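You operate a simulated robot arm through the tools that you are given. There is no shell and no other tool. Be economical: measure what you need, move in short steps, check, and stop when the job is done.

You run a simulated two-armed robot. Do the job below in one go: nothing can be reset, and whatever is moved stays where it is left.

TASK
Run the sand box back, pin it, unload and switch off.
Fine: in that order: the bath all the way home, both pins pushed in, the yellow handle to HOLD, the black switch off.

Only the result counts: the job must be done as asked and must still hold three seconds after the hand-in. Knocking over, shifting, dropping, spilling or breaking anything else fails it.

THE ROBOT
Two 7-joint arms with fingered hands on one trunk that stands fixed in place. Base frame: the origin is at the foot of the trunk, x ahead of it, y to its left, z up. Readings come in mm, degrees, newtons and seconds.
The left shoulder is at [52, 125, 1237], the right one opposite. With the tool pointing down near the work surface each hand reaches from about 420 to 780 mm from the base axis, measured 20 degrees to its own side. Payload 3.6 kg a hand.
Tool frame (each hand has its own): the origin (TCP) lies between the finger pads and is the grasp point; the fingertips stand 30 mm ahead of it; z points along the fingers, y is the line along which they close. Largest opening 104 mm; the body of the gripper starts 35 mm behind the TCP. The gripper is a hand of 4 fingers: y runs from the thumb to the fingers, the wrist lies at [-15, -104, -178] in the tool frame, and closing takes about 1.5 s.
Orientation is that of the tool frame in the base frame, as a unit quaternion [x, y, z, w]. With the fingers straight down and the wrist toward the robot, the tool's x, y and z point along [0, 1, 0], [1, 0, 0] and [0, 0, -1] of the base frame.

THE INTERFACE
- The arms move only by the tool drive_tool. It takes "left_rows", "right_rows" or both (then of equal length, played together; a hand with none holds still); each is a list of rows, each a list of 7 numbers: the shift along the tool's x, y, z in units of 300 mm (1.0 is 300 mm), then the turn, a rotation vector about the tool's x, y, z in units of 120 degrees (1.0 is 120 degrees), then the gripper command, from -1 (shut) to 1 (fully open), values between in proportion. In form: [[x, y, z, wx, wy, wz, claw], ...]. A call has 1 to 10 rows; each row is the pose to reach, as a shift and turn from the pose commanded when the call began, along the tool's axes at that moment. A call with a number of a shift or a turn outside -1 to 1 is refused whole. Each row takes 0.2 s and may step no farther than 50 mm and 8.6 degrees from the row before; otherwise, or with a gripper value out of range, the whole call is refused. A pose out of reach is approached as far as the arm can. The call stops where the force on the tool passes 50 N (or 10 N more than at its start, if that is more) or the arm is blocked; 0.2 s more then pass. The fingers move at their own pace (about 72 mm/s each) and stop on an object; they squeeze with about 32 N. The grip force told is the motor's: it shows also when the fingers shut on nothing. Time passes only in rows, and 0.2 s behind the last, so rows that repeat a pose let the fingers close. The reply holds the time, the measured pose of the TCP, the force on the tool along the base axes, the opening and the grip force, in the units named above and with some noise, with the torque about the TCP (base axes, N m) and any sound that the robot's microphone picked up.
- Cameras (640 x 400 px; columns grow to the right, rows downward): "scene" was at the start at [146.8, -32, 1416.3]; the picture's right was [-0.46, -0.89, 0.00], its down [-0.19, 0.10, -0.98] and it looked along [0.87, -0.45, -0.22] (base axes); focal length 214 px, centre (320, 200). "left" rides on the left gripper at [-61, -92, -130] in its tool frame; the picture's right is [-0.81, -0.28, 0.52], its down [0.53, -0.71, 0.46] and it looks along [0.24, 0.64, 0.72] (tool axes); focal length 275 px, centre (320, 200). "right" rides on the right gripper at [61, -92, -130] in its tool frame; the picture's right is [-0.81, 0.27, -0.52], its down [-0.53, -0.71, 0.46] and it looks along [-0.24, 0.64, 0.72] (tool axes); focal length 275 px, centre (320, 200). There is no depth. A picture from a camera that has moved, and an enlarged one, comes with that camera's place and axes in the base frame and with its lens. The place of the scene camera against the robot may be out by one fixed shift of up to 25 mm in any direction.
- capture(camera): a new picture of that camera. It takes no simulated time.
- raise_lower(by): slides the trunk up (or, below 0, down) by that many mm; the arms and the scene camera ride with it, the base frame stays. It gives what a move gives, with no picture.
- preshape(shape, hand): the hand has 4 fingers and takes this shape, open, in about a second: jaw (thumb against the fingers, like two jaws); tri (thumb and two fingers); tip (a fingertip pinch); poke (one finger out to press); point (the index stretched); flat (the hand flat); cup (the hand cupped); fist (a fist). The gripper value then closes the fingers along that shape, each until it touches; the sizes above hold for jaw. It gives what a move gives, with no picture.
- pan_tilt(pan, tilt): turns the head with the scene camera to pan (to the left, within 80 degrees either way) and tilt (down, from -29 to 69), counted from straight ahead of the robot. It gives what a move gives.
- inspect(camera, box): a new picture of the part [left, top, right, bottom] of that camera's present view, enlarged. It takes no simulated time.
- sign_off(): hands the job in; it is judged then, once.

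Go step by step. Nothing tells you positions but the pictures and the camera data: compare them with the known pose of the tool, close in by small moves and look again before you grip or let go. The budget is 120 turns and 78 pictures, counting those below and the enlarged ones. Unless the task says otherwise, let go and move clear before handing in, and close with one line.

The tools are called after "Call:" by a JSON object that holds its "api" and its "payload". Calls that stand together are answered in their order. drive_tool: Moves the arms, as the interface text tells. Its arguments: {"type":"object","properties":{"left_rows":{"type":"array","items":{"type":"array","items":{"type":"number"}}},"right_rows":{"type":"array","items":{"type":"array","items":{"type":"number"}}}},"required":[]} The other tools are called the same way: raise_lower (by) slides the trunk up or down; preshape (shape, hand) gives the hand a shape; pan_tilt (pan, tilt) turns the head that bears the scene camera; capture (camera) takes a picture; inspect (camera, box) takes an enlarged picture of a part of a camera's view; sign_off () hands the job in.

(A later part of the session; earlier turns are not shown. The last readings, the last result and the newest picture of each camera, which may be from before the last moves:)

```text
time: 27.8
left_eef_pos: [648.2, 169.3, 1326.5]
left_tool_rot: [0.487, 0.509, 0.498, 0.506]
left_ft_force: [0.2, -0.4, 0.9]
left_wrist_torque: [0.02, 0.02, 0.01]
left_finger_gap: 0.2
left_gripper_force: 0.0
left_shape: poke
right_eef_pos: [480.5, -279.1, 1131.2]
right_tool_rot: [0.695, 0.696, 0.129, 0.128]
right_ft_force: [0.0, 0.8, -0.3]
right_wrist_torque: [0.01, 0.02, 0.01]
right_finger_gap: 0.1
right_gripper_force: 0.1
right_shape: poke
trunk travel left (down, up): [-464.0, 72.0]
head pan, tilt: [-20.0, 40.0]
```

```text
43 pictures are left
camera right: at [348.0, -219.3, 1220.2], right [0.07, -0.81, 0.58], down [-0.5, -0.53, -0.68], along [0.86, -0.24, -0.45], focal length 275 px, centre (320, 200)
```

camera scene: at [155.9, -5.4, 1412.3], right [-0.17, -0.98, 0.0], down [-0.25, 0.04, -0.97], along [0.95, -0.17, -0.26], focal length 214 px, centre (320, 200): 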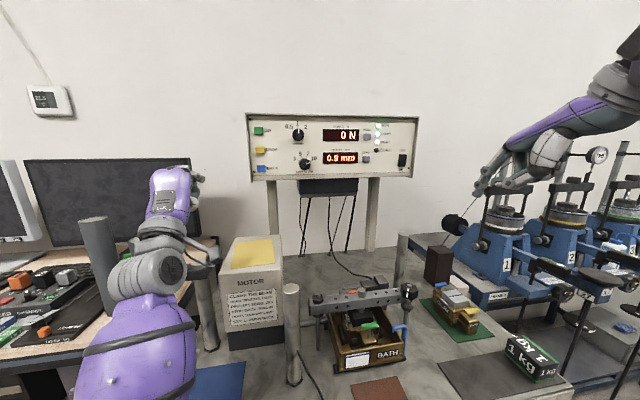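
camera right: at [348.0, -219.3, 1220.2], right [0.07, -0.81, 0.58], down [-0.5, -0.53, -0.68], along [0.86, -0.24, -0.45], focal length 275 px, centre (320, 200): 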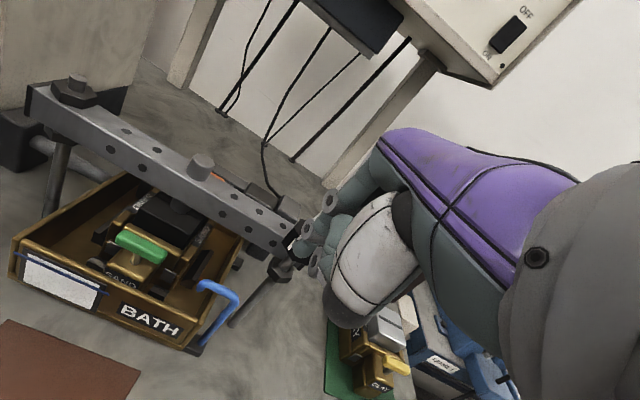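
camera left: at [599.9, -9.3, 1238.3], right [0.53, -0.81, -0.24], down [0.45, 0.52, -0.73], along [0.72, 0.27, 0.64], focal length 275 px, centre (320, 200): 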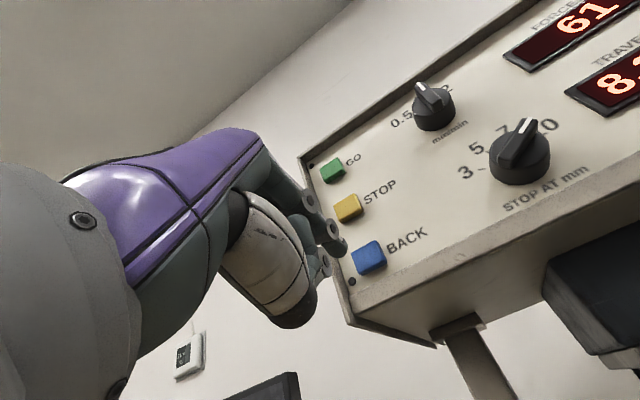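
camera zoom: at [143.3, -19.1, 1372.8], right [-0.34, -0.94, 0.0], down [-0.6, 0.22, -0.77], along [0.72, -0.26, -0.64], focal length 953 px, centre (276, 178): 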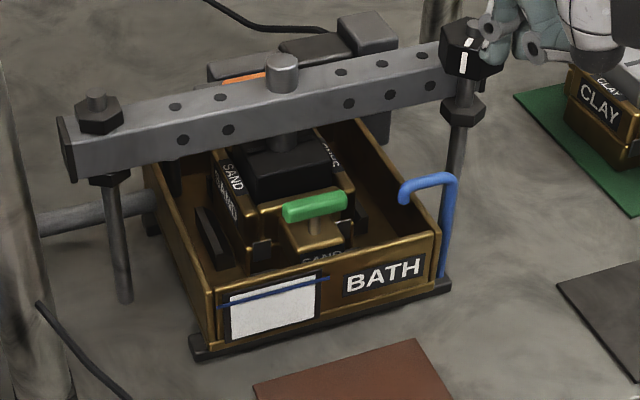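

The green bar seems about 8–10 mm lower than before. I'll look closer at the stem.

Call:
{"api": "inspect", "payload": {"camera": "right", "box": [70, 170, 250, 310]}}

Call:
{"api": "inspect", "payload": {"camera": "scene", "box": [320, 190, 370, 230]}}

```text
2.86 times, centred on (160, 240) of right
camera zoom: at [348.0, -219.3, 1220.2], right [0.07, -0.81, 0.58], down [-0.5, -0.53, -0.68], along [0.86, -0.24, -0.45], focal length 786 px, centre (777, 86)
```

zoom: 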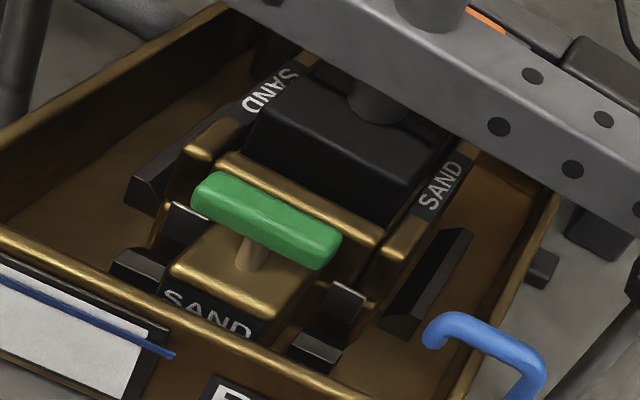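

```text
10.00 times, centred on (345, 210) of scene
camera zoom: at [143.3, -19.1, 1372.8], right [-0.34, -0.94, 0.0], down [-0.6, 0.22, -0.77], along [0.72, -0.26, -0.64], focal length 2145 px, centre (70, 100)
```

zoom: 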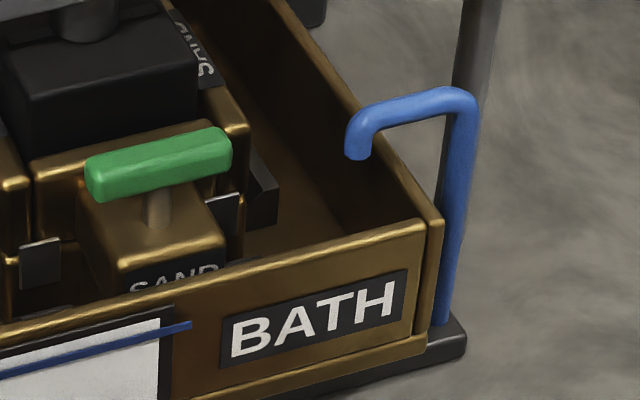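

The green head has gone down, and the force showed a hard stop. Next I'll raise, straighten and yaw the right hand so the finger can come down behind the beam on the orange pin.

Call:
{"api": "drive_tool", "payload": {"right_rows": [[0, 0.04, -0.1, 0.06, 0, 0, -1], [0, 0.08, -0.2, 0.12, 0, 0, -1], [0, 0.12, -0.31, 0.175, 0, 0, -1]]}}

Call:
{"api": "drive_tool", "payload": {"right_rows": [[0.039, 0.053, 0, 0, 0, -0.063, -1], [0.077, 0.105, 0, 0, 0, -0.125, -1], [0.116, 0.158, 0, 0, 0, -0.188, -1], [0.154, 0.21, 0, 0, 0, -0.25, -1], [0.193, 0.263, 0, 0, 0, -0.313, -1], [0.231, 0.315, 0, 0, 0, -0.375, -1], [0.27, 0.368, 0, 0, 0, -0.438, -1], [0.308, 0.42, 0, 0, 0, -0.5, -1], [0.308, 0.42, 0.12, 0, 0, -0.5, -1], [0.308, 0.42, 0.24, 0, 0, -0.5, -1]]}}

Call:
{"api": "capture", "payload": {"camera": "right"}}

Call:
{"api": "inspect", "payload": {"camera": "scene", "box": [220, 100, 460, 250]}}

```text
time: 28.6
left_eef_pos: [649.9, 170.7, 1326.4]
left_tool_rot: [0.487, 0.509, 0.498, 0.506]
left_ft_force: [0.1, 0.1, -0.2]
left_wrist_torque: [0.0, -0.02, -0.03]
left_finger_gap: 0.0
left_gripper_force: 0.1
left_shape: poke
right_eef_pos: [482.4, -280.3, 1232.3]
right_tool_rot: [0.707, 0.707, 0.0, 0.0]
right_ft_force: [-1.1, 0.9, 0.1]
right_wrist_torque: [-0.04, 0.0, 0.03]
right_finger_gap: 0.0
right_gripper_force: 0.2
right_shape: poke
trunk travel left (down, up): [-464.0, 72.0]
head pan, tilt: [-20.0, 40.0]
```

```text
time: 30.8
left_eef_pos: [649.8, 171.1, 1326.2]
left_tool_rot: [0.486, 0.51, 0.498, 0.506]
left_ft_force: [0.1, 0.4, 0.1]
left_wrist_torque: [-0.01, -0.01, -0.02]
left_finger_gap: 0.0
left_gripper_force: 0.1
left_shape: poke
right_eef_pos: [610.3, -186.2, 1158.3]
right_tool_rot: [0.259, 0.966, 0.0, 0.0]
right_ft_force: [0.1, -0.7, -0.5]
right_wrist_torque: [0.02, 0.02, -0.02]
right_finger_gap: 0.0
right_gripper_force: 0.1
right_shape: poke
trunk travel left (down, up): [-464.0, 72.0]
head pan, tilt: [-20.0, 40.0]
```

```text
40 pictures are left
camera right: at [510.3, -235.5, 1288.4], right [0.84, -0.17, 0.52], down [0.1, -0.88, -0.46], along [0.53, 0.44, -0.72], focal length 275 px, centre (320, 200)
```

right: 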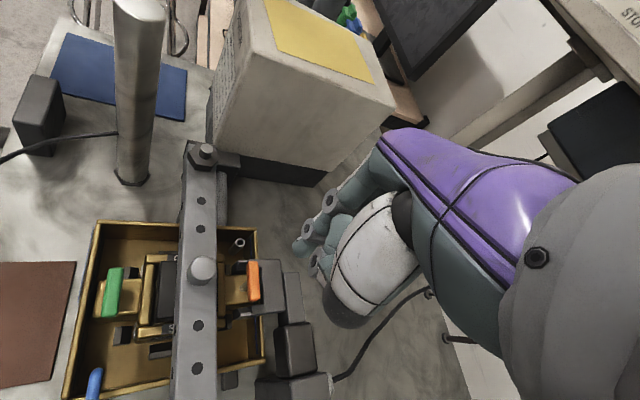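

```text
2.67 times, centred on (340, 175) of scene
camera zoom: at [144.5, -18.2, 1372.6], right [-0.34, -0.94, 0.0], down [-0.6, 0.22, -0.77], along [0.72, -0.26, -0.64], focal length 572 px, centre (267, 267)
```

zoom: 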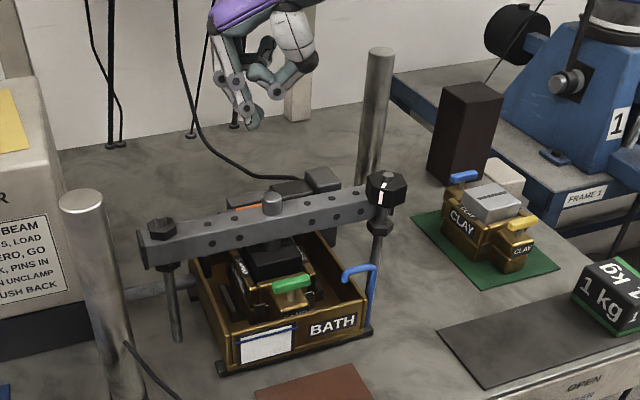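

Orange reads (599, -180), so the finger is nearly over it. I'll descend with a small correction.

Call:
{"api": "drive_tool", "payload": {"right_rows": [[0.004, -0.006, 0.08, 0, 0, 0, -1], [0.008, -0.012, 0.16, 0, 0, 0, -1], [0.008, -0.012, 0.24, 0, 0, 0, -1], [0.008, -0.012, 0.265, 0, 0, 0, -1]]}}

Call:
{"api": "capture", "payload": {"camera": "right"}}

Call:
{"api": "inspect", "payload": {"camera": "scene", "box": [270, 140, 390, 240]}}

```text
time: 31.8
left_eef_pos: [649.3, 169.9, 1327.2]
left_tool_rot: [0.486, 0.509, 0.498, 0.505]
left_ft_force: [0.0, 0.1, 0.0]
left_wrist_torque: [-0.01, -0.03, -0.01]
left_finger_gap: 0.0
left_gripper_force: 0.1
left_shape: poke
right_eef_pos: [603.2, -188.0, 1077.5]
right_tool_rot: [0.259, 0.966, 0.0, 0.0]
right_ft_force: [0.6, 0.2, 0.1]
right_wrist_torque: [0.0, 0.0, 0.03]
right_finger_gap: 0.2
right_gripper_force: 0.1
right_shape: poke
trunk travel left (down, up): [-464.0, 72.0]
head pan, tilt: [-20.0, 40.0]
```

```text
38 pictures are left
camera right: at [504.0, -236.9, 1208.2], right [0.84, -0.17, 0.52], down [0.1, -0.88, -0.46], along [0.53, 0.44, -0.72], focal length 275 px, centre (320, 200)
```

right: 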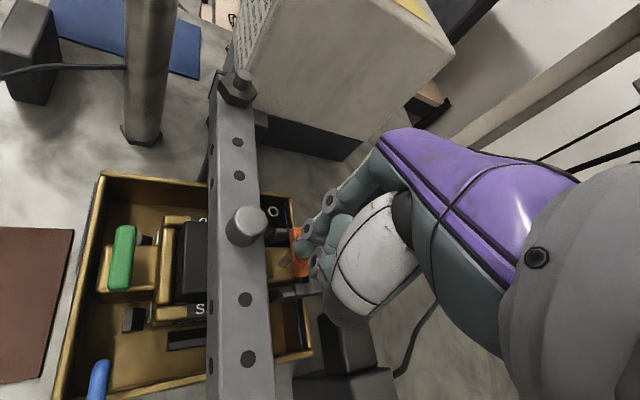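

```text
4.00 times, centred on (330, 190) of scene
camera zoom: at [143.8, -18.1, 1372.8], right [-0.34, -0.94, 0.0], down [-0.6, 0.22, -0.77], along [0.72, -0.26, -0.64], focal length 858 px, centre (280, 240)
```

zoom: 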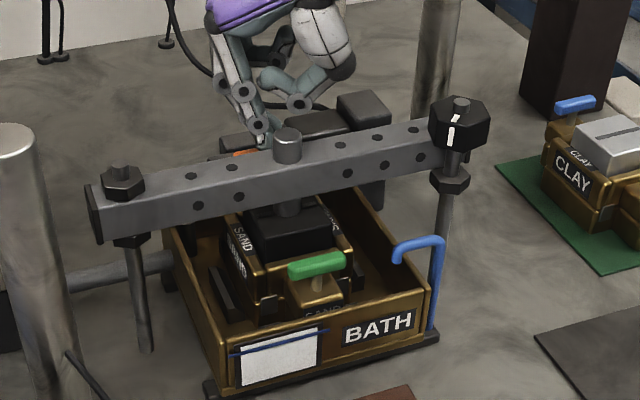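

The tip is right over the orange bar. I'll push down in small steps.

Call:
{"api": "drive_tool", "payload": {"right_rows": [[-0.005, 0.003, 0.015, 0, 0, 0, -1], [-0.009, 0.005, 0.025, 0, 0, 0, -1], [-0.009, 0.005, 0.035, 0, 0, 0, -1], [-0.009, 0.005, 0.045, 0, 0, 0, -1], [-0.009, 0.005, 0.055, 0, 0, 0, -1], [-0.009, 0.005, 0.065, 0, 0, 0, -1], [-0.009, 0.005, 0.075, 0, 0, 0, -1]]}}

Call:
{"api": "inspect", "payload": {"camera": "right", "box": [200, 180, 400, 340]}}

```text
time: 33.4
left_eef_pos: [646.5, 170.3, 1327.7]
left_tool_rot: [0.486, 0.509, 0.498, 0.507]
left_ft_force: [0.2, 0.5, -0.1]
left_wrist_torque: [0.0, -0.01, 0.01]
left_finger_gap: 0.0
left_gripper_force: 0.0
left_shape: poke
right_eef_pos: [606.9, -188.7, 1062.5]
right_tool_rot: [0.26, 0.966, 0.004, 0.004]
right_ft_force: [-1.9, -2.0, 23.2]
right_wrist_torque: [0.07, 0.1, 0.01]
right_finger_gap: 0.0
right_gripper_force: 0.1
right_shape: poke
trunk travel left (down, up): [-464.0, 72.0]
head pan, tilt: [-20.0, 40.0]
```

```text
2.50 times, centred on (300, 260) of right
camera zoom: at [505.9, -237.4, 1191.8], right [0.83, -0.17, 0.52], down [0.11, -0.88, -0.46], along [0.54, 0.44, -0.72], focal length 688 px, centre (370, 50)
```

zoom: 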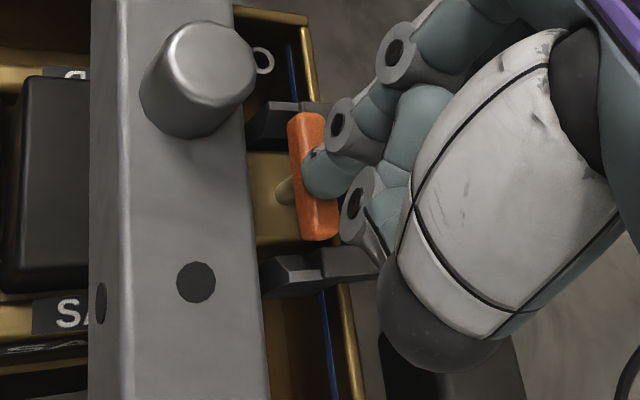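

The force is 23 N with the tip at about 1034.5, the same level where green stopped. I'll push a bit more to make sure it is seated.

Call:
{"api": "drive_tool", "payload": {"right_rows": [[0, 0, 0.008, 0, 0, 0, -1], [0, 0, 0.016, 0, 0, 0, -1], [0, 0, 0.022, 0, 0, 0, -1], [0, 0, 0.022, 0, 0, 0, -1]]}}

Call:
{"api": "drive_tool", "payload": {"right_rows": [[0, 0, -0.05, 0, 0, 0, -1], [0, 0, -0.15, 0, 0, 0, -1], [0, 0, -0.3, 0, 0, 0, -1], [0, 0, -0.45, 0, 0, 0, -1]]}}

Call:
{"api": "inspect", "payload": {"camera": "right", "box": [50, 200, 350, 400]}}

```text
time: 34.4
left_eef_pos: [644.4, 171.7, 1328.2]
left_tool_rot: [0.486, 0.509, 0.499, 0.506]
left_ft_force: [0.6, -0.4, 0.0]
left_wrist_torque: [0.01, 0.0, -0.02]
left_finger_gap: 0.2
left_gripper_force: 0.1
left_shape: poke
right_eef_pos: [607.6, -184.5, 1061.2]
right_tool_rot: [0.259, 0.966, 0.007, 0.007]
right_ft_force: [2.8, 4.4, 46.1]
right_wrist_torque: [0.24, 0.12, -0.02]
right_finger_gap: 0.0
right_gripper_force: 0.1
right_shape: poke
trunk travel left (down, up): [-464.0, 72.0]
head pan, tilt: [-20.0, 40.0]
```

```text
time: 35.4
left_eef_pos: [648.2, 171.1, 1325.8]
left_tool_rot: [0.487, 0.509, 0.498, 0.506]
left_ft_force: [-0.1, 0.7, 1.2]
left_wrist_torque: [0.0, 0.01, -0.01]
left_finger_gap: 0.1
left_gripper_force: 0.1
left_shape: poke
right_eef_pos: [604.5, -186.1, 1185.4]
right_tool_rot: [0.258, 0.966, 0.0, -0.001]
right_ft_force: [-0.5, 0.1, -0.8]
right_wrist_torque: [0.0, -0.04, 0.0]
right_finger_gap: 0.0
right_gripper_force: 0.0
right_shape: poke
trunk travel left (down, up): [-464.0, 72.0]
head pan, tilt: [-20.0, 40.0]
```

```text
2.00 times, centred on (200, 300) of right
camera zoom: at [506.0, -236.2, 1315.2], right [0.84, -0.17, 0.52], down [0.1, -0.88, -0.45], along [0.53, 0.44, -0.73], focal length 551 px, centre (560, 0)
```

zoom: 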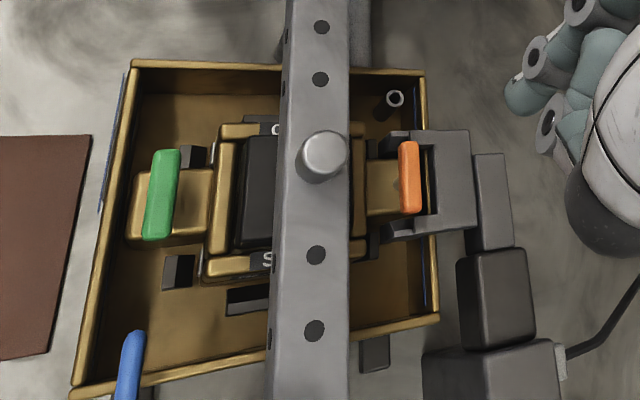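

Both pins resisted firmly at about the same level. I'll compare the scene view with the earlier one to confirm that orange dropped, and look at the yellow handle.

Call:
{"api": "inspect", "payload": {"camera": "scene", "box": [270, 160, 390, 250]}}

Call:
{"api": "inspect", "payload": {"camera": "scene", "box": [280, 250, 420, 340]}}

```text
4.44 times, centred on (330, 205) of scene
camera zoom: at [143.3, -17.7, 1372.7], right [-0.34, -0.94, 0.0], down [-0.6, 0.22, -0.77], along [0.72, -0.26, -0.64], focal length 953 px, centre (276, 178)
```

zoom: 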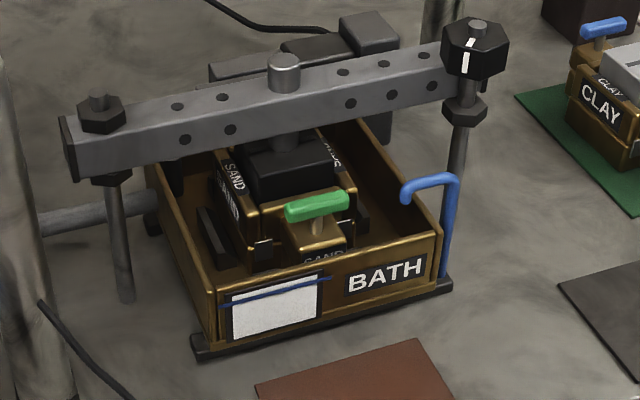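

```text
4.44 times, centred on (350, 295) of scene
camera zoom: at [143.3, -17.7, 1372.7], right [-0.34, -0.94, 0.0], down [-0.6, 0.22, -0.77], along [0.72, -0.26, -0.64], focal length 953 px, centre (187, -222)
```

zoom: 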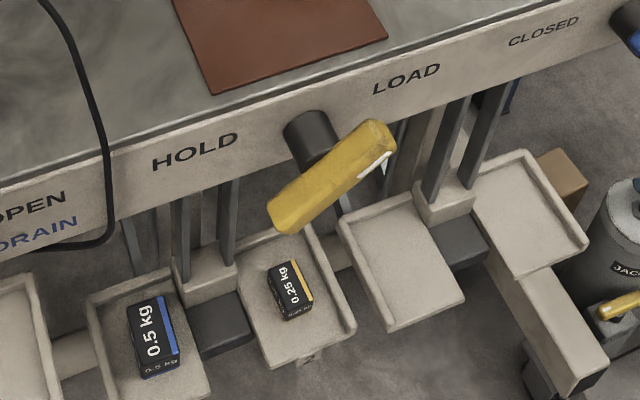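

The orange pin has dropped out of sight behind the beam, so both are in. The yellow lever's pivot is about (355, -176, 889) and it points up-right to LOAD. I'll bring the right hand back, to the right of the lever and above it.

Call:
{"api": "drive_tool", "payload": {"right_rows": [[0.09, -0.09, 0, 0, 0, 0.048, -1], [0.18, -0.18, 0, 0, 0, 0.095, -1], [0.27, -0.275, 0, 0, 0, 0.143, -1], [0.36, -0.37, 0, 0, 0, 0.19, -1], [0.45, -0.465, 0, 0, 0, 0.238, -1], [0.55, -0.56, 0, 0, 0, 0.286, -1], [0.639, -0.654, 0, 0, 0, 0.333, -1]]}}

Call:
{"api": "raise_lower", "payload": {"by": 70}}

Call:
{"api": "pan_tilt", "payload": {"pan": -25, "tilt": 62}}

Call:
{"api": "capture", "payload": {"camera": "scene"}}

```text
time: 37.0
left_eef_pos: [649.5, 170.1, 1325.4]
left_tool_rot: [0.487, 0.509, 0.498, 0.506]
left_ft_force: [-0.5, 1.1, -0.7]
left_wrist_torque: [-0.04, -0.03, 0.01]
left_finger_gap: 0.0
left_gripper_force: 0.1
left_shape: poke
right_eef_pos: [343.3, -264.5, 1184.3]
right_tool_rot: [0.575, 0.819, 0.001, 0.0]
right_ft_force: [-0.5, 0.7, 0.4]
right_wrist_torque: [-0.01, -0.01, 0.01]
right_finger_gap: 0.0
right_gripper_force: 0.0
right_shape: poke
trunk travel left (down, up): [-464.0, 72.0]
head pan, tilt: [-20.0, 40.0]
```

```text
time: 38.0
left_eef_pos: [649.9, 169.2, 1392.3]
left_tool_rot: [0.487, 0.51, 0.497, 0.505]
left_ft_force: [-0.5, -0.4, 1.0]
left_wrist_torque: [-0.02, -0.03, -0.01]
left_finger_gap: 0.0
left_gripper_force: 0.1
left_shape: poke
right_eef_pos: [344.4, -262.2, 1255.9]
right_tool_rot: [0.574, 0.819, -0.001, -0.001]
right_ft_force: [1.0, -0.4, -0.2]
right_wrist_torque: [0.0, 0.04, 0.02]
right_finger_gap: 0.2
right_gripper_force: 0.0
right_shape: poke
trunk travel left (down, up): [-534.0, 2.0]
head pan, tilt: [-20.0, 40.0]
```

```text
time: 38.9
left_eef_pos: [648.5, 170.6, 1395.8]
left_tool_rot: [0.486, 0.51, 0.498, 0.506]
left_ft_force: [0.0, 0.2, -0.2]
left_wrist_torque: [-0.01, -0.04, -0.03]
left_finger_gap: 0.0
left_gripper_force: 0.1
left_shape: poke
right_eef_pos: [342.3, -262.1, 1255.5]
right_tool_rot: [0.574, 0.819, 0.0, 0.0]
right_ft_force: [-0.5, 0.5, 0.2]
right_wrist_torque: [0.01, 0.02, 0.0]
right_finger_gap: 0.0
right_gripper_force: 0.0
right_shape: poke
trunk travel left (down, up): [-534.0, 2.0]
head pan, tilt: [-25.0, 62.0]
```

```text
32 pictures are left
camera scene: at [57.8, -16.3, 1420.1], right [-0.42, -0.91, 0.0], down [-0.8, 0.37, -0.47], along [0.43, -0.2, -0.88], focal length 214 px, centre (320, 200)
```

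scene: 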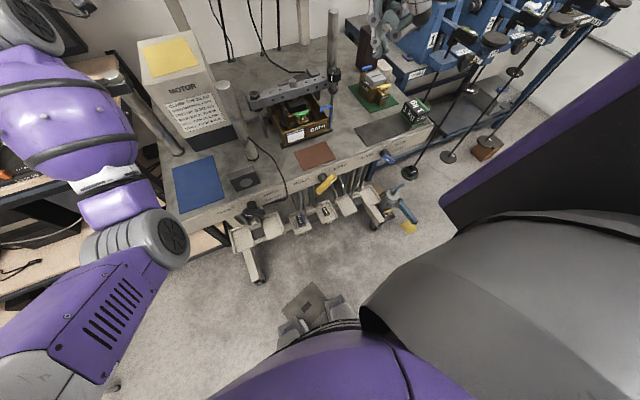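

The lever is in view. I'll lower the right hand so the tip sits just right of the lever, above bench level.

Call:
{"api": "drive_tool", "payload": {"right_rows": [[0.003, 0.005, 0.128, -0.012, 0, 0, -1], [0.006, 0.01, 0.255, -0.024, 0, 0, -1], [0.009, 0.015, 0.383, -0.036, 0, 0, -1], [0.012, 0.02, 0.51, -0.048, 0, 0, -1], [0.015, 0.025, 0.638, -0.06, 0, 0, -1], [0.019, 0.03, 0.765, -0.071, 0, 0, -1], [0.022, 0.036, 0.893, -0.083, 0, 0, -1]]}}

Call:
{"api": "capture", "payload": {"camera": "right"}}

Call:
{"api": "inspect", "payload": {"camera": "scene", "box": [260, 120, 420, 240]}}

```text
time: 40.5
left_eef_pos: [648.9, 169.3, 1395.2]
left_tool_rot: [0.487, 0.509, 0.498, 0.505]
left_ft_force: [0.0, -0.1, 0.1]
left_wrist_torque: [-0.02, 0.0, 0.02]
left_finger_gap: 0.0
left_gripper_force: 0.1
left_shape: poke
right_eef_pos: [352.0, -253.1, 988.5]
right_tool_rot: [0.572, 0.816, 0.071, 0.049]
right_ft_force: [0.4, -0.5, -0.2]
right_wrist_torque: [0.02, -0.02, 0.0]
right_finger_gap: 0.0
right_gripper_force: 0.3
right_shape: poke
trunk travel left (down, up): [-534.0, 2.0]
head pan, tilt: [-25.0, 62.0]
```

```text
31 pictures are left
camera right: at [224.4, -234.1, 1101.4], right [0.45, -0.7, 0.56], down [-0.4, -0.71, -0.57], along [0.8, 0.03, -0.6], focal length 275 px, centre (320, 200)
```

right: 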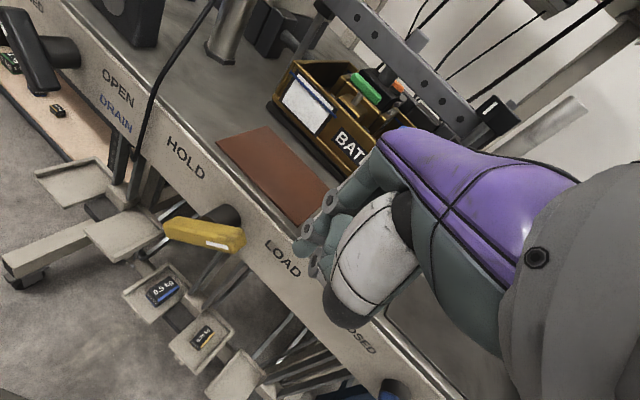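

```text
3.33 times, centred on (340, 180) of scene
camera zoom: at [57.9, -16.6, 1420.1], right [-0.42, -0.91, 0.0], down [-0.8, 0.37, -0.47], along [0.43, -0.2, -0.88], focal length 715 px, centre (253, 267)
```

zoom: 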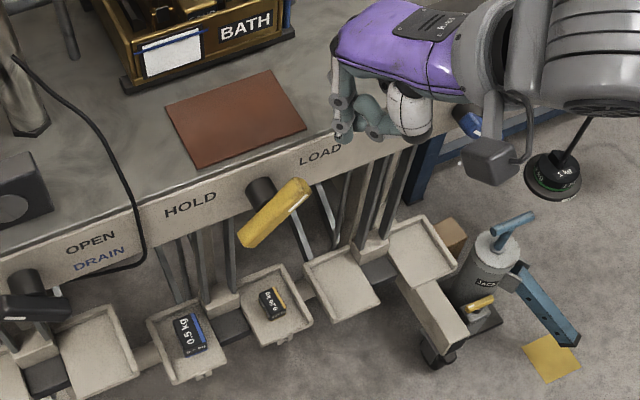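

The lever spans from about (358, -148, 866) to its marked end (362, -204, 902). I'll lower the finger to the right of the marked end, then push left (+y).

Call:
{"api": "drive_tool", "payload": {"right_rows": [[0.012, -0.015, 0.11, 0, 0, 0, -1], [0.025, -0.031, 0.225, 0, 0, 0, -1], [0.044, -0.024, 0.226, 0, 0, 0, -1], [0.063, -0.018, 0.227, 0, 0, 0, -1], [0.081, -0.011, 0.229, 0, 0, 0, -1], [0.1, -0.004, 0.23, 0, 0, 0, -1]]}}

Call:
{"api": "capture", "payload": {"camera": "right"}}

Call:
{"api": "inspect", "payload": {"camera": "scene", "box": [290, 140, 370, 210]}}

```text
time: 41.6
left_eef_pos: [645.0, 168.9, 1397.2]
left_tool_rot: [0.487, 0.508, 0.499, 0.506]
left_ft_force: [0.7, -0.6, 0.8]
left_wrist_torque: [0.01, -0.01, 0.0]
left_finger_gap: 0.0
left_gripper_force: 0.0
left_shape: poke
right_eef_pos: [354.0, -232.3, 927.3]
right_tool_rot: [0.57, 0.816, 0.076, 0.059]
right_ft_force: [-18.6, -7.7, 27.5]
right_wrist_torque: [-0.34, -1.04, -0.27]
right_finger_gap: 0.1
right_gripper_force: 0.0
right_shape: poke
trunk travel left (down, up): [-534.0, 2.0]
head pan, tilt: [-25.0, 62.0]
stopped in row 5 (right hand): the force on the tool passed its limit at 57 N (the readings are from after the stop); the commanded pose is now the measured one
```

```text
29 pictures are left
camera right: at [222.9, -213.5, 1036.6], right [0.44, -0.7, 0.57], down [-0.39, -0.72, -0.58], along [0.81, 0.03, -0.59], focal length 275 px, centre (320, 200)
```

right: 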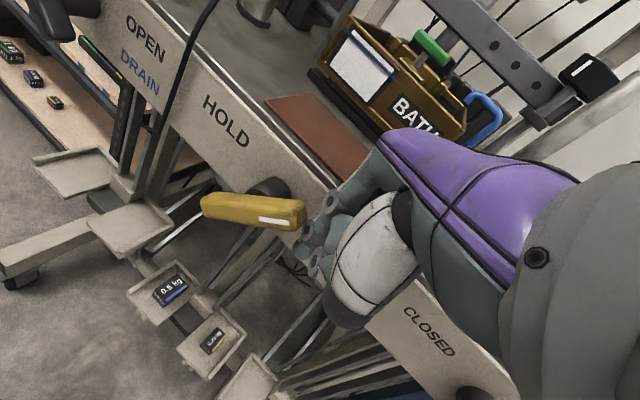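

```text
5.71 times, centred on (330, 175) of scene
camera zoom: at [54.0, -16.5, 1420.1], right [-0.42, -0.91, 0.0], down [-0.8, 0.37, -0.47], along [0.43, -0.2, -0.88], focal length 1226 px, centre (263, 343)
```

zoom: 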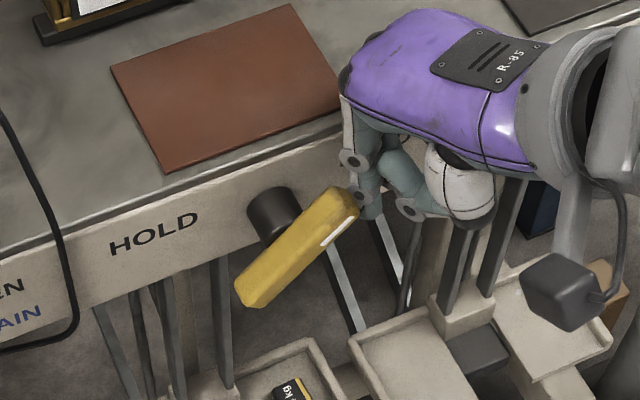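

The reaction (up and back) suggests the knuckles are touching the bench edge. I'll back off slightly, pitch the hand more and retry just in front of the edge.

Call:
{"api": "drive_tool", "payload": {"right_rows": [[0, -0.015, -0.03, -0.03, 0, 0, -1], [0, -0.035, -0.024, -0.075, 0, 0, -1], [0, -0.042, 0.0, -0.085, 0, 0, -1], [0, -0.042, 0.012, -0.085, 0, 0, -1]]}}

Call:
{"api": "capture", "payload": {"camera": "right"}}

```text
time: 42.6
left_eef_pos: [649.3, 169.6, 1396.7]
left_tool_rot: [0.487, 0.509, 0.498, 0.506]
left_ft_force: [-0.2, 0.5, 0.3]
left_wrist_torque: [0.02, -0.03, -0.01]
left_finger_gap: 0.0
left_gripper_force: 0.0
left_shape: poke
right_eef_pos: [342.7, -236.1, 918.4]
right_tool_rot: [0.564, 0.806, 0.146, 0.107]
right_ft_force: [-0.2, 0.4, 0.0]
right_wrist_torque: [0.01, 0.04, 0.01]
right_finger_gap: 0.2
right_gripper_force: 0.1
right_shape: poke
trunk travel left (down, up): [-534.0, 2.0]
head pan, tilt: [-25.0, 62.0]
```

```text
27 pictures are left
camera right: at [196.6, -223.1, 1006.9], right [0.34, -0.73, 0.59], down [-0.29, -0.68, -0.68], along [0.89, 0.06, -0.45], focal length 275 px, centre (320, 200)
```

right: 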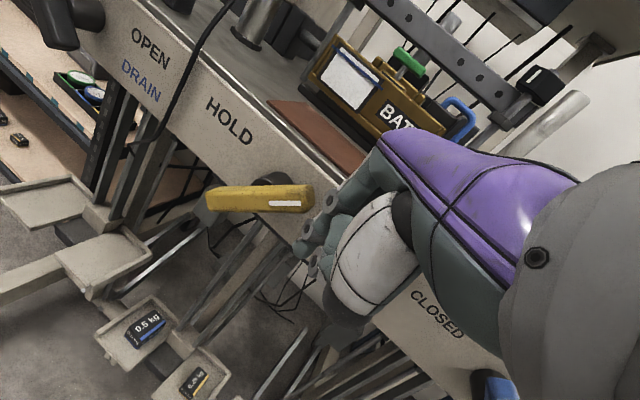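

It is now free. I'll push left in 6 mm steps.

Call:
{"api": "drive_tool", "payload": {"right_rows": [[0.019, 0.0064, 0.0024, 0, 0, 0, -1], [0.038, 0.0128, 0.0048, 0, 0, 0, -1], [0.056, 0.019, 0.007, 0, 0, 0, -1], [0.075, 0.0256, 0.0096, 0, 0, 0, -1], [0.094, 0.032, 0.012, 0, 0, 0, -1], [0.113, 0.0384, 0.0144, 0, 0, 0, -1]]}}

Call:
{"api": "capture", "payload": {"camera": "right"}}

```text
time: 44.0
left_eef_pos: [648.8, 166.4, 1397.7]
left_tool_rot: [0.487, 0.508, 0.499, 0.505]
left_ft_force: [0.6, -0.3, -0.8]
left_wrist_torque: [0.0, -0.01, 0.01]
left_finger_gap: 0.0
left_gripper_force: 0.0
left_shape: poke
right_eef_pos: [344.9, -203.2, 918.8]
right_tool_rot: [0.565, 0.805, 0.144, 0.108]
right_ft_force: [3.0, -21.4, 5.5]
right_wrist_torque: [-0.27, -0.08, -0.16]
right_finger_gap: 0.3
right_gripper_force: 0.0
right_shape: poke
trunk travel left (down, up): [-534.0, 2.0]
head pan, tilt: [-25.0, 62.0]
```

```text
26 pictures are left
camera right: at [199.0, -190.7, 1006.3], right [0.34, -0.73, 0.59], down [-0.29, -0.68, -0.67], along [0.89, 0.06, -0.44], focal length 275 px, centre (320, 200)
```

right: 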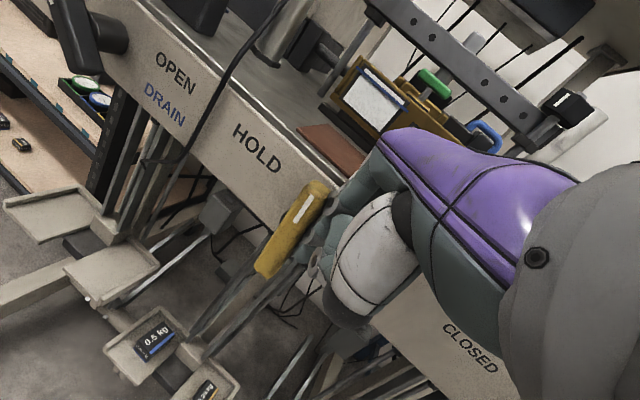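

The lever is turning. I'll continue pushing left and rise slightly.

Call:
{"api": "drive_tool", "payload": {"right_rows": [[0.019, 0.008, 0.0, 0, 0, 0, -1], [0.038, 0.016, 0.0, 0, 0, 0, -1], [0.056, 0.024, 0.0, 0, 0, 0, -1], [0.075, 0.03, 0.0, 0, 0, 0, -1], [0.094, 0.036, 0.0, 0, 0, 0, -1]]}}

Call:
{"api": "capture", "payload": {"camera": "right"}}

```text
time: 44.7
left_eef_pos: [646.8, 170.5, 1397.0]
left_tool_rot: [0.487, 0.509, 0.499, 0.506]
left_ft_force: [-1.1, 0.8, -0.7]
left_wrist_torque: [0.03, 0.05, -0.07]
left_finger_gap: 0.0
left_gripper_force: 0.0
left_shape: poke
right_eef_pos: [347.3, -201.6, 917.9]
right_tool_rot: [0.568, 0.803, 0.133, 0.119]
right_ft_force: [-3.5, -27.3, 2.9]
right_wrist_torque: [-0.47, 0.09, -0.04]
right_finger_gap: 0.0
right_gripper_force: 0.0
right_shape: poke
trunk travel left (down, up): [-534.0, 2.0]
head pan, tilt: [-25.0, 62.0]
stopped in row 3 (right hand): the force on the tool passed its limit at 52 N (the readings are from after the stop); the commanded pose is now the measured one
```

```text
25 pictures are left
camera right: at [201.5, -183.6, 1006.2], right [0.33, -0.72, 0.61], down [-0.3, -0.7, -0.65], along [0.9, 0.03, -0.44], focal length 275 px, centre (320, 200)
```

right: 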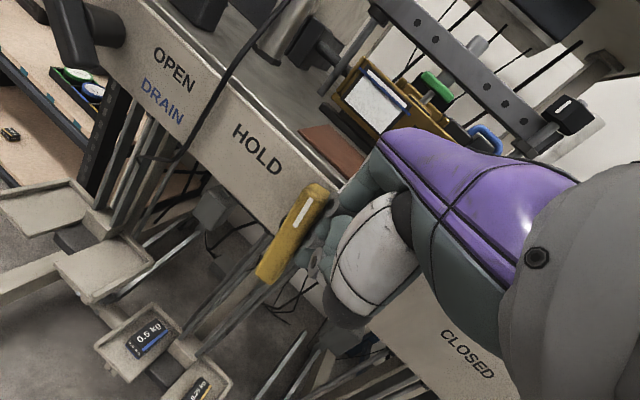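

The lever is about upright, and the tip is probably catching the hub. I'll back off, raise the tip about 15 mm for more leverage and push on.

Call:
{"api": "drive_tool", "payload": {"right_rows": [[-0.02, -0.005, 0, 0, 0, 0, -1], [-0.02, 0.0125, -0.047, 0, 0, 0, -1], [0.0, 0.019, -0.045, 0, 0, 0, -1], [0.02, 0.026, -0.043, 0, 0, 0, -1], [0.04, 0.032, -0.041, 0, 0, 0, -1], [0.06, 0.038, -0.039, 0, 0, 0, -1], [0.08, 0.045, -0.037, 0, 0, 0, -1]]}}

Call:
{"api": "capture", "payload": {"camera": "right"}}

```text
time: 46.1
left_eef_pos: [647.7, 168.3, 1395.9]
left_tool_rot: [0.485, 0.51, 0.499, 0.505]
left_ft_force: [-0.8, 0.3, -0.2]
left_wrist_torque: [-0.01, 0.01, -0.05]
left_finger_gap: 0.0
left_gripper_force: 0.1
left_shape: poke
right_eef_pos: [354.1, -186.1, 941.5]
right_tool_rot: [0.568, 0.801, 0.137, 0.133]
right_ft_force: [-3.3, -23.6, 15.4]
right_wrist_torque: [-0.5, 0.08, 0.07]
right_finger_gap: 0.1
right_gripper_force: 0.1
right_shape: poke
trunk travel left (down, up): [-534.0, 2.0]
head pan, tilt: [-25.0, 62.0]
stopped in row 7 (right hand): the force on the tool passed its limit at 53 N (the readings are from after the stop); the commanded pose is now the measured one
```

```text
24 pictures are left
camera right: at [205.5, -166.6, 1025.1], right [0.31, -0.72, 0.63], down [-0.28, -0.7, -0.66], along [0.91, 0.02, -0.42], focal length 275 px, centre (320, 200)
```

right: 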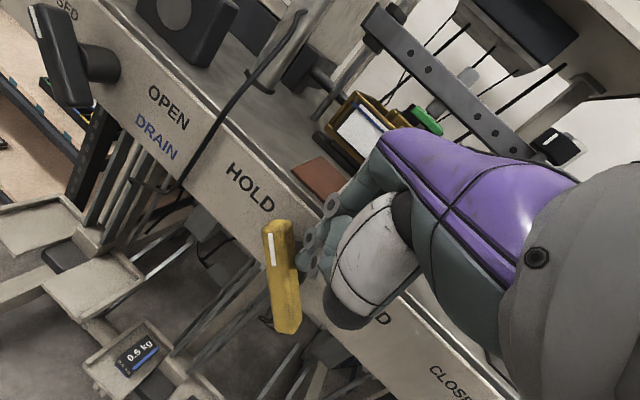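

The lever now points up-left toward HOLD. I'll lift the hand clear and check the angle from the scene camera.

Call:
{"api": "drive_tool", "payload": {"right_rows": [[-0.03, 0.02, -0.06, 0, 0, 0, -1], [-0.06, 0.06, -0.17, 0, 0, 0, -1], [-0.1, 0.08, -0.3, 0, 0, 0, -1]]}}

Call:
{"api": "inspect", "payload": {"camera": "scene", "box": [260, 150, 380, 240]}}

Call:
{"api": "capture", "payload": {"camera": "right"}}

```text
time: 46.9
left_eef_pos: [649.6, 169.7, 1396.0]
left_tool_rot: [0.486, 0.51, 0.499, 0.505]
left_ft_force: [0.4, 0.3, -0.1]
left_wrist_torque: [0.0, 0.02, -0.02]
left_finger_gap: 0.2
left_gripper_force: 0.1
left_shape: poke
right_eef_pos: [351.6, -209.3, 1033.2]
right_tool_rot: [0.567, 0.802, 0.14, 0.125]
right_ft_force: [0.2, -0.4, 1.4]
right_wrist_torque: [-0.02, -0.02, 0.03]
right_finger_gap: 0.1
right_gripper_force: 0.1
right_shape: poke
trunk travel left (down, up): [-534.0, 2.0]
head pan, tilt: [-25.0, 62.0]
```

```text
4.44 times, centred on (320, 195) of scene
camera zoom: at [57.8, -15.9, 1420.1], right [-0.42, -0.91, 0.0], down [-0.8, 0.37, -0.47], along [0.43, -0.2, -0.88], focal length 953 px, centre (320, 222)
```

zoom: 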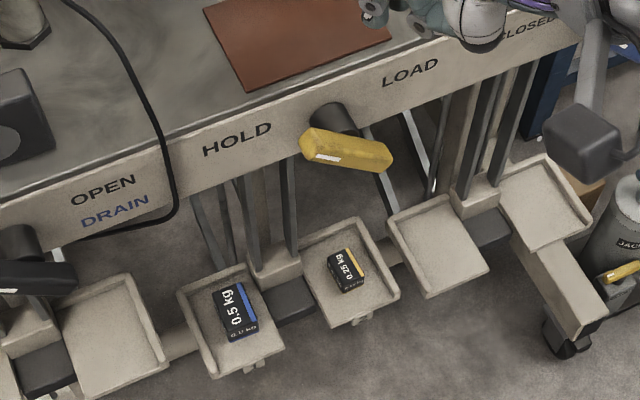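

```text
22 pictures are left
camera right: at [203.5, -191.1, 1118.7], right [0.32, -0.72, 0.62], down [-0.29, -0.69, -0.66], along [0.9, 0.03, -0.43], focal length 275 px, centre (320, 200)
```

right: 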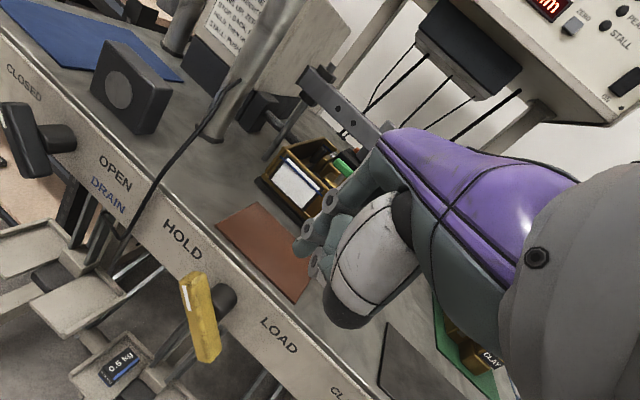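

It is about 50° up-left, while LOAD was at about 45°, so it may not be fully over. I'll press the marked end down a little more from above until it stops.

Call:
{"api": "drive_tool", "payload": {"right_rows": [[0.074, -0.02, 0.1, 0, 0, 0, -1], [0.148, -0.061, 0.255, 0, 0, 0, -1], [0.148, -0.066, 0.268, 0, 0, 0, -1], [0.148, -0.07, 0.28, 0, 0, 0, -1], [0.148, -0.075, 0.293, 0, 0, 0, -1], [0.148, -0.08, 0.305, 0, 0, 0, -1], [0.148, -0.084, 0.318, 0, 0, 0, -1]]}}

Call:
{"api": "capture", "payload": {"camera": "right"}}

```text
refused: row 2 steps farther than a row can; nothing moved
```

```text
21 pictures are left
camera right: at [203.5, -191.1, 1118.7], right [0.32, -0.72, 0.62], down [-0.29, -0.69, -0.66], along [0.9, 0.03, -0.43], focal length 275 px, centre (320, 200)
```

right: 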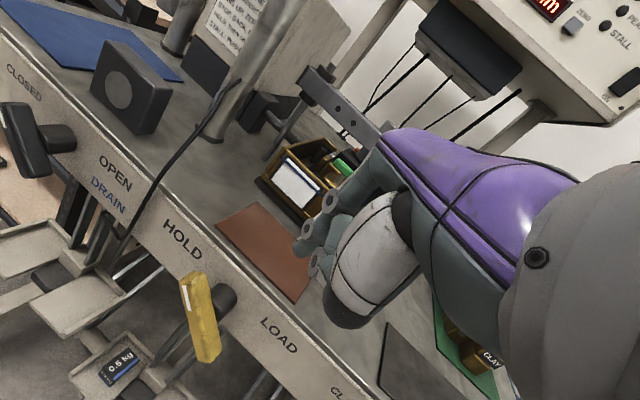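

The call was refused because one step was too long. I'll repeat it with finer rows.

Call:
{"api": "drive_tool", "payload": {"right_rows": [[0.05, -0.015, 0.085, 0, 0, 0, -1], [0.1, -0.035, 0.17, 0, 0, 0, -1], [0.148, -0.061, 0.255, 0, 0, 0, -1], [0.148, -0.066, 0.268, 0, 0, 0, -1], [0.148, -0.07, 0.28, 0, 0, 0, -1], [0.148, -0.075, 0.293, 0, 0, 0, -1], [0.148, -0.08, 0.305, 0, 0, 0, -1], [0.148, -0.084, 0.318, 0, 0, 0, -1]]}}

Call:
{"api": "capture", "payload": {"camera": "right"}}

```text
time: 48.2
left_eef_pos: [649.2, 168.9, 1395.4]
left_tool_rot: [0.487, 0.509, 0.498, 0.506]
left_ft_force: [0.4, 0.3, 0.1]
left_wrist_torque: [0.01, -0.02, 0.0]
left_finger_gap: 0.0
left_gripper_force: 0.0
left_shape: poke
right_eef_pos: [353.0, -167.1, 957.6]
right_tool_rot: [0.564, 0.8, 0.153, 0.137]
right_ft_force: [-8.5, -6.9, 23.5]
right_wrist_torque: [0.04, 0.16, 0.06]
right_finger_gap: 0.0
right_gripper_force: 0.0
right_shape: poke
trunk travel left (down, up): [-534.0, 2.0]
head pan, tilt: [-25.0, 62.0]
stopped in row 6 (right hand): the force on the tool passed its limit at 53 N (the readings are from after the stop); the commanded pose is now the measured one
```

```text
20 pictures are left
camera right: at [202.6, -150.3, 1037.7], right [0.3, -0.72, 0.62], down [-0.26, -0.69, -0.68], along [0.92, 0.04, -0.4], focal length 275 px, centre (320, 200)
```

right: 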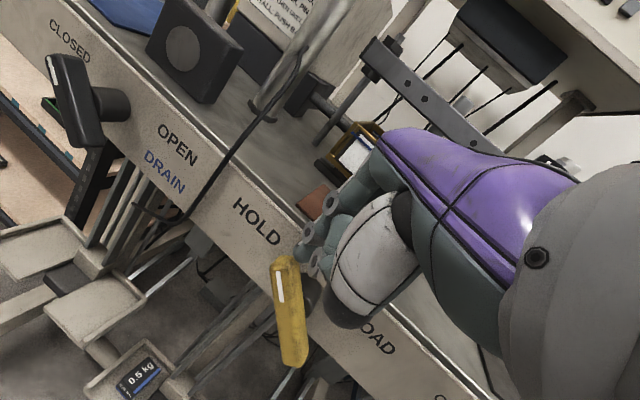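

The fingertip probably caught the bench edge (x is too far forward). I'll step back about 11 mm and come down again on the lever end.

Call:
{"api": "drive_tool", "payload": {"right_rows": [[0.01, -0.01, -0.036, 0, 0, 0, -1], [0.025, -0.018, -0.036, 0, 0, 0, -1], [0.025, -0.03, -0.005, 0, 0, 0, -1], [0.025, -0.036, 0.01, 0, 0, 0, -1], [0.025, -0.042, 0.026, 0, 0, 0, -1], [0.025, -0.048, 0.041, 0, 0, 0, -1], [0.025, -0.054, 0.057, 0, 0, 0, -1], [0.025, -0.06, 0.072, 0, 0, 0, -1]]}}

Call:
{"api": "capture", "payload": {"camera": "right"}}

```text
time: 49.4
left_eef_pos: [648.4, 170.3, 1395.7]
left_tool_rot: [0.487, 0.509, 0.498, 0.505]
left_ft_force: [-0.1, -0.8, 1.3]
left_wrist_torque: [0.03, -0.03, 0.0]
left_finger_gap: 0.0
left_gripper_force: 0.1
left_shape: poke
right_eef_pos: [346.5, -162.2, 952.8]
right_tool_rot: [0.56, 0.799, 0.163, 0.143]
right_ft_force: [-12.2, -5.0, 23.7]
right_wrist_torque: [-0.15, 0.16, -0.06]
right_finger_gap: 0.1
right_gripper_force: 0.1
right_shape: poke
trunk travel left (down, up): [-534.0, 2.0]
head pan, tilt: [-25.0, 62.0]
stopped in row 6 (right hand): the force on the tool passed its limit at 53 N (the readings are from after the stop); the commanded pose is now the measured one
```

```text
19 pictures are left
camera right: at [194.5, -146.3, 1030.1], right [0.29, -0.73, 0.62], down [-0.24, -0.68, -0.69], along [0.93, 0.05, -0.38], focal length 275 px, centre (320, 200)
```

right: 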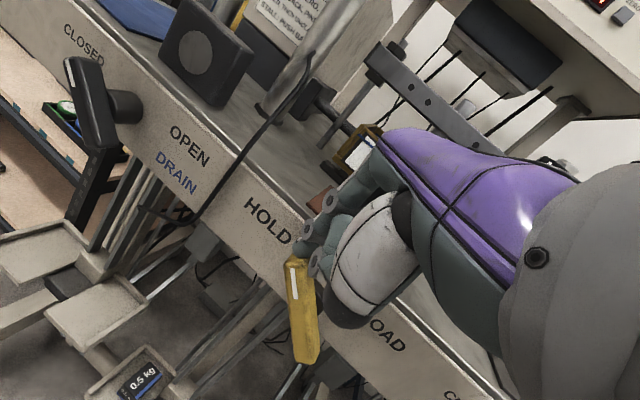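

The lever end no longer yields at 53 N, and its angle matches the drain handle's stop angle. I'll lift clear and check the LOAD lamp.

Call:
{"api": "drive_tool", "payload": {"right_rows": [[-0.02, 0.01, -0.08, 0, 0, 0, -1], [-0.04, 0.04, -0.23, 0, 0, 0, -1], [-0.1, 0.06, -0.36, 0, 0, 0, -1], [-0.2, 0.08, -0.48, 0, 0, 0, -1]]}}

Call:
{"api": "inspect", "payload": {"camera": "scene", "box": [260, 150, 380, 240]}}

Call:
{"api": "pan_tilt", "payload": {"pan": -25, "tilt": 20}}

Call:
{"api": "capture", "payload": {"camera": "scene"}}

```text
time: 50.4
left_eef_pos: [648.1, 170.3, 1395.9]
left_tool_rot: [0.487, 0.509, 0.498, 0.506]
left_ft_force: [0.0, -0.1, 0.0]
left_wrist_torque: [0.0, 0.02, 0.01]
left_finger_gap: 0.1
left_gripper_force: 0.2
left_shape: poke
right_eef_pos: [347.8, -237.4, 1083.5]
right_tool_rot: [0.562, 0.8, 0.157, 0.14]
right_ft_force: [-0.9, 0.5, 1.4]
right_wrist_torque: [0.01, 0.01, -0.01]
right_finger_gap: 0.1
right_gripper_force: 0.0
right_shape: poke
right hand out of reach, approached as far as the arm can: row 3, 4
trunk travel left (down, up): [-534.0, 2.0]
head pan, tilt: [-25.0, 62.0]
```

```text
4.44 times, centred on (320, 195) of scene
camera zoom: at [57.2, -16.6, 1420.1], right [-0.42, -0.91, 0.0], down [-0.8, 0.37, -0.47], along [0.43, -0.2, -0.88], focal length 953 px, centre (320, 222)
```

zoom: 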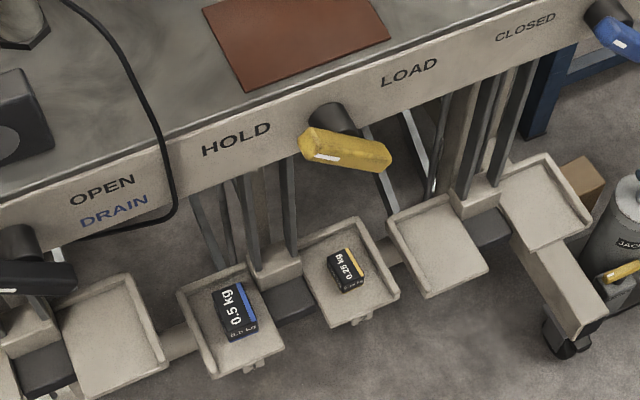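

```text
time: 51.5
left_eef_pos: [649.4, 171.8, 1396.4]
left_tool_rot: [0.487, 0.509, 0.498, 0.506]
left_ft_force: [0.1, -1.2, -0.1]
left_wrist_torque: [0.0, 0.0, -0.02]
left_finger_gap: 0.0
left_gripper_force: 0.0
left_shape: poke
right_eef_pos: [348.6, -237.6, 1082.4]
right_tool_rot: [0.562, 0.8, 0.157, 0.14]
right_ft_force: [0.9, 0.1, 0.2]
right_wrist_torque: [0.02, -0.03, -0.01]
right_finger_gap: 0.0
right_gripper_force: 0.0
right_shape: poke
trunk travel left (down, up): [-534.0, 2.0]
head pan, tilt: [-25.0, 20.0]
```

```text
17 pictures are left
camera scene: at [84.0, -28.4, 1480.5], right [-0.42, -0.91, 0.0], down [-0.31, 0.14, -0.94], along [0.85, -0.4, -0.34], focal length 214 px, centre (320, 200)
```

scene: 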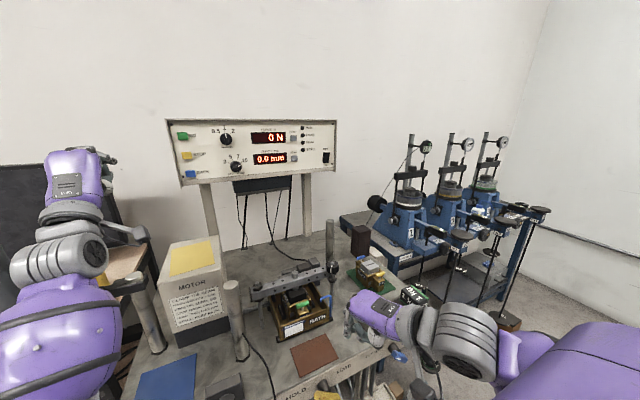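

All four lamps look dark now, including LOAD. I'll zoom in on the panel and the switch.

Call:
{"api": "inspect", "payload": {"camera": "scene", "box": [280, 115, 345, 175]}}

```text
6.67 times, centred on (312, 145) of scene
camera zoom: at [84.0, -28.4, 1480.5], right [-0.42, -0.91, 0.0], down [-0.31, 0.14, -0.94], along [0.85, -0.4, -0.34], focal length 1430 px, centre (370, 567)
```

zoom: 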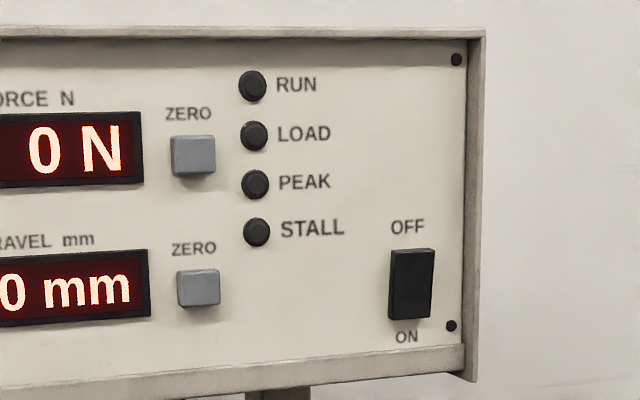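

LOAD is dark and the lever is at HOLD. Now for the rocker switch, at about (797, -395, 1357): I'll press its top (OFF) half. First I'll raise the right hand and pitch it forward.

Call:
{"api": "drive_tool", "payload": {"right_rows": [[-0.04, 0.06, -0.085, 0, 0, 0, -1], [-0.08, 0.12, -0.17, 0, 0, 0, -1], [-0.12, 0.18, -0.255, -0.06, 0, 0, -1], [-0.16, 0.24, -0.34, -0.12, 0, 0, -1], [-0.2, 0.3, -0.425, -0.18, 0, 0, -1], [-0.24, 0.36, -0.51, -0.24, 0, 0, -1], [-0.267, 0.42, -0.6, -0.3, 0, 0, -1], [-0.267, 0.48, -0.67, -0.36, 0, 0, -1]]}}

Call:
{"api": "capture", "payload": {"camera": "scene"}}

```text
time: 53.3
left_eef_pos: [650.1, 170.4, 1396.1]
left_tool_rot: [0.486, 0.509, 0.498, 0.506]
left_ft_force: [0.1, 0.1, 0.2]
left_wrist_torque: [-0.01, 0.02, 0.0]
left_finger_gap: 0.3
left_gripper_force: 0.0
left_shape: poke
right_eef_pos: [418.9, -285.2, 1330.1]
right_tool_rot: [0.472, 0.684, 0.441, 0.339]
right_ft_force: [0.3, -0.8, -0.6]
right_wrist_torque: [0.0, 0.0, -0.04]
right_finger_gap: 0.0
right_gripper_force: 0.0
right_shape: poke
trunk travel left (down, up): [-534.0, 2.0]
head pan, tilt: [-25.0, 20.0]
```

```text
15 pictures are left
camera scene: at [84.4, -28.3, 1480.5], right [-0.42, -0.91, 0.0], down [-0.31, 0.14, -0.94], along [0.85, -0.4, -0.34], focal length 214 px, centre (320, 200)
```

scene: 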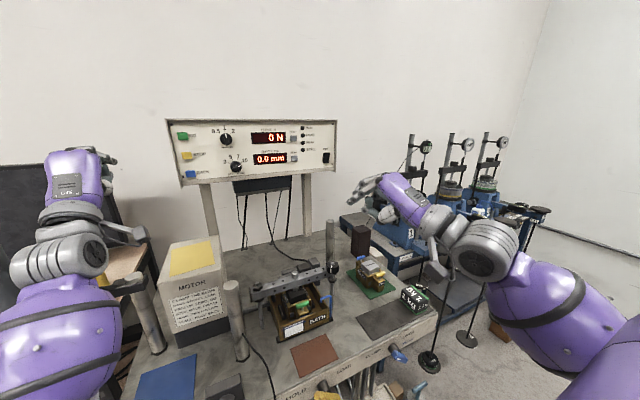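

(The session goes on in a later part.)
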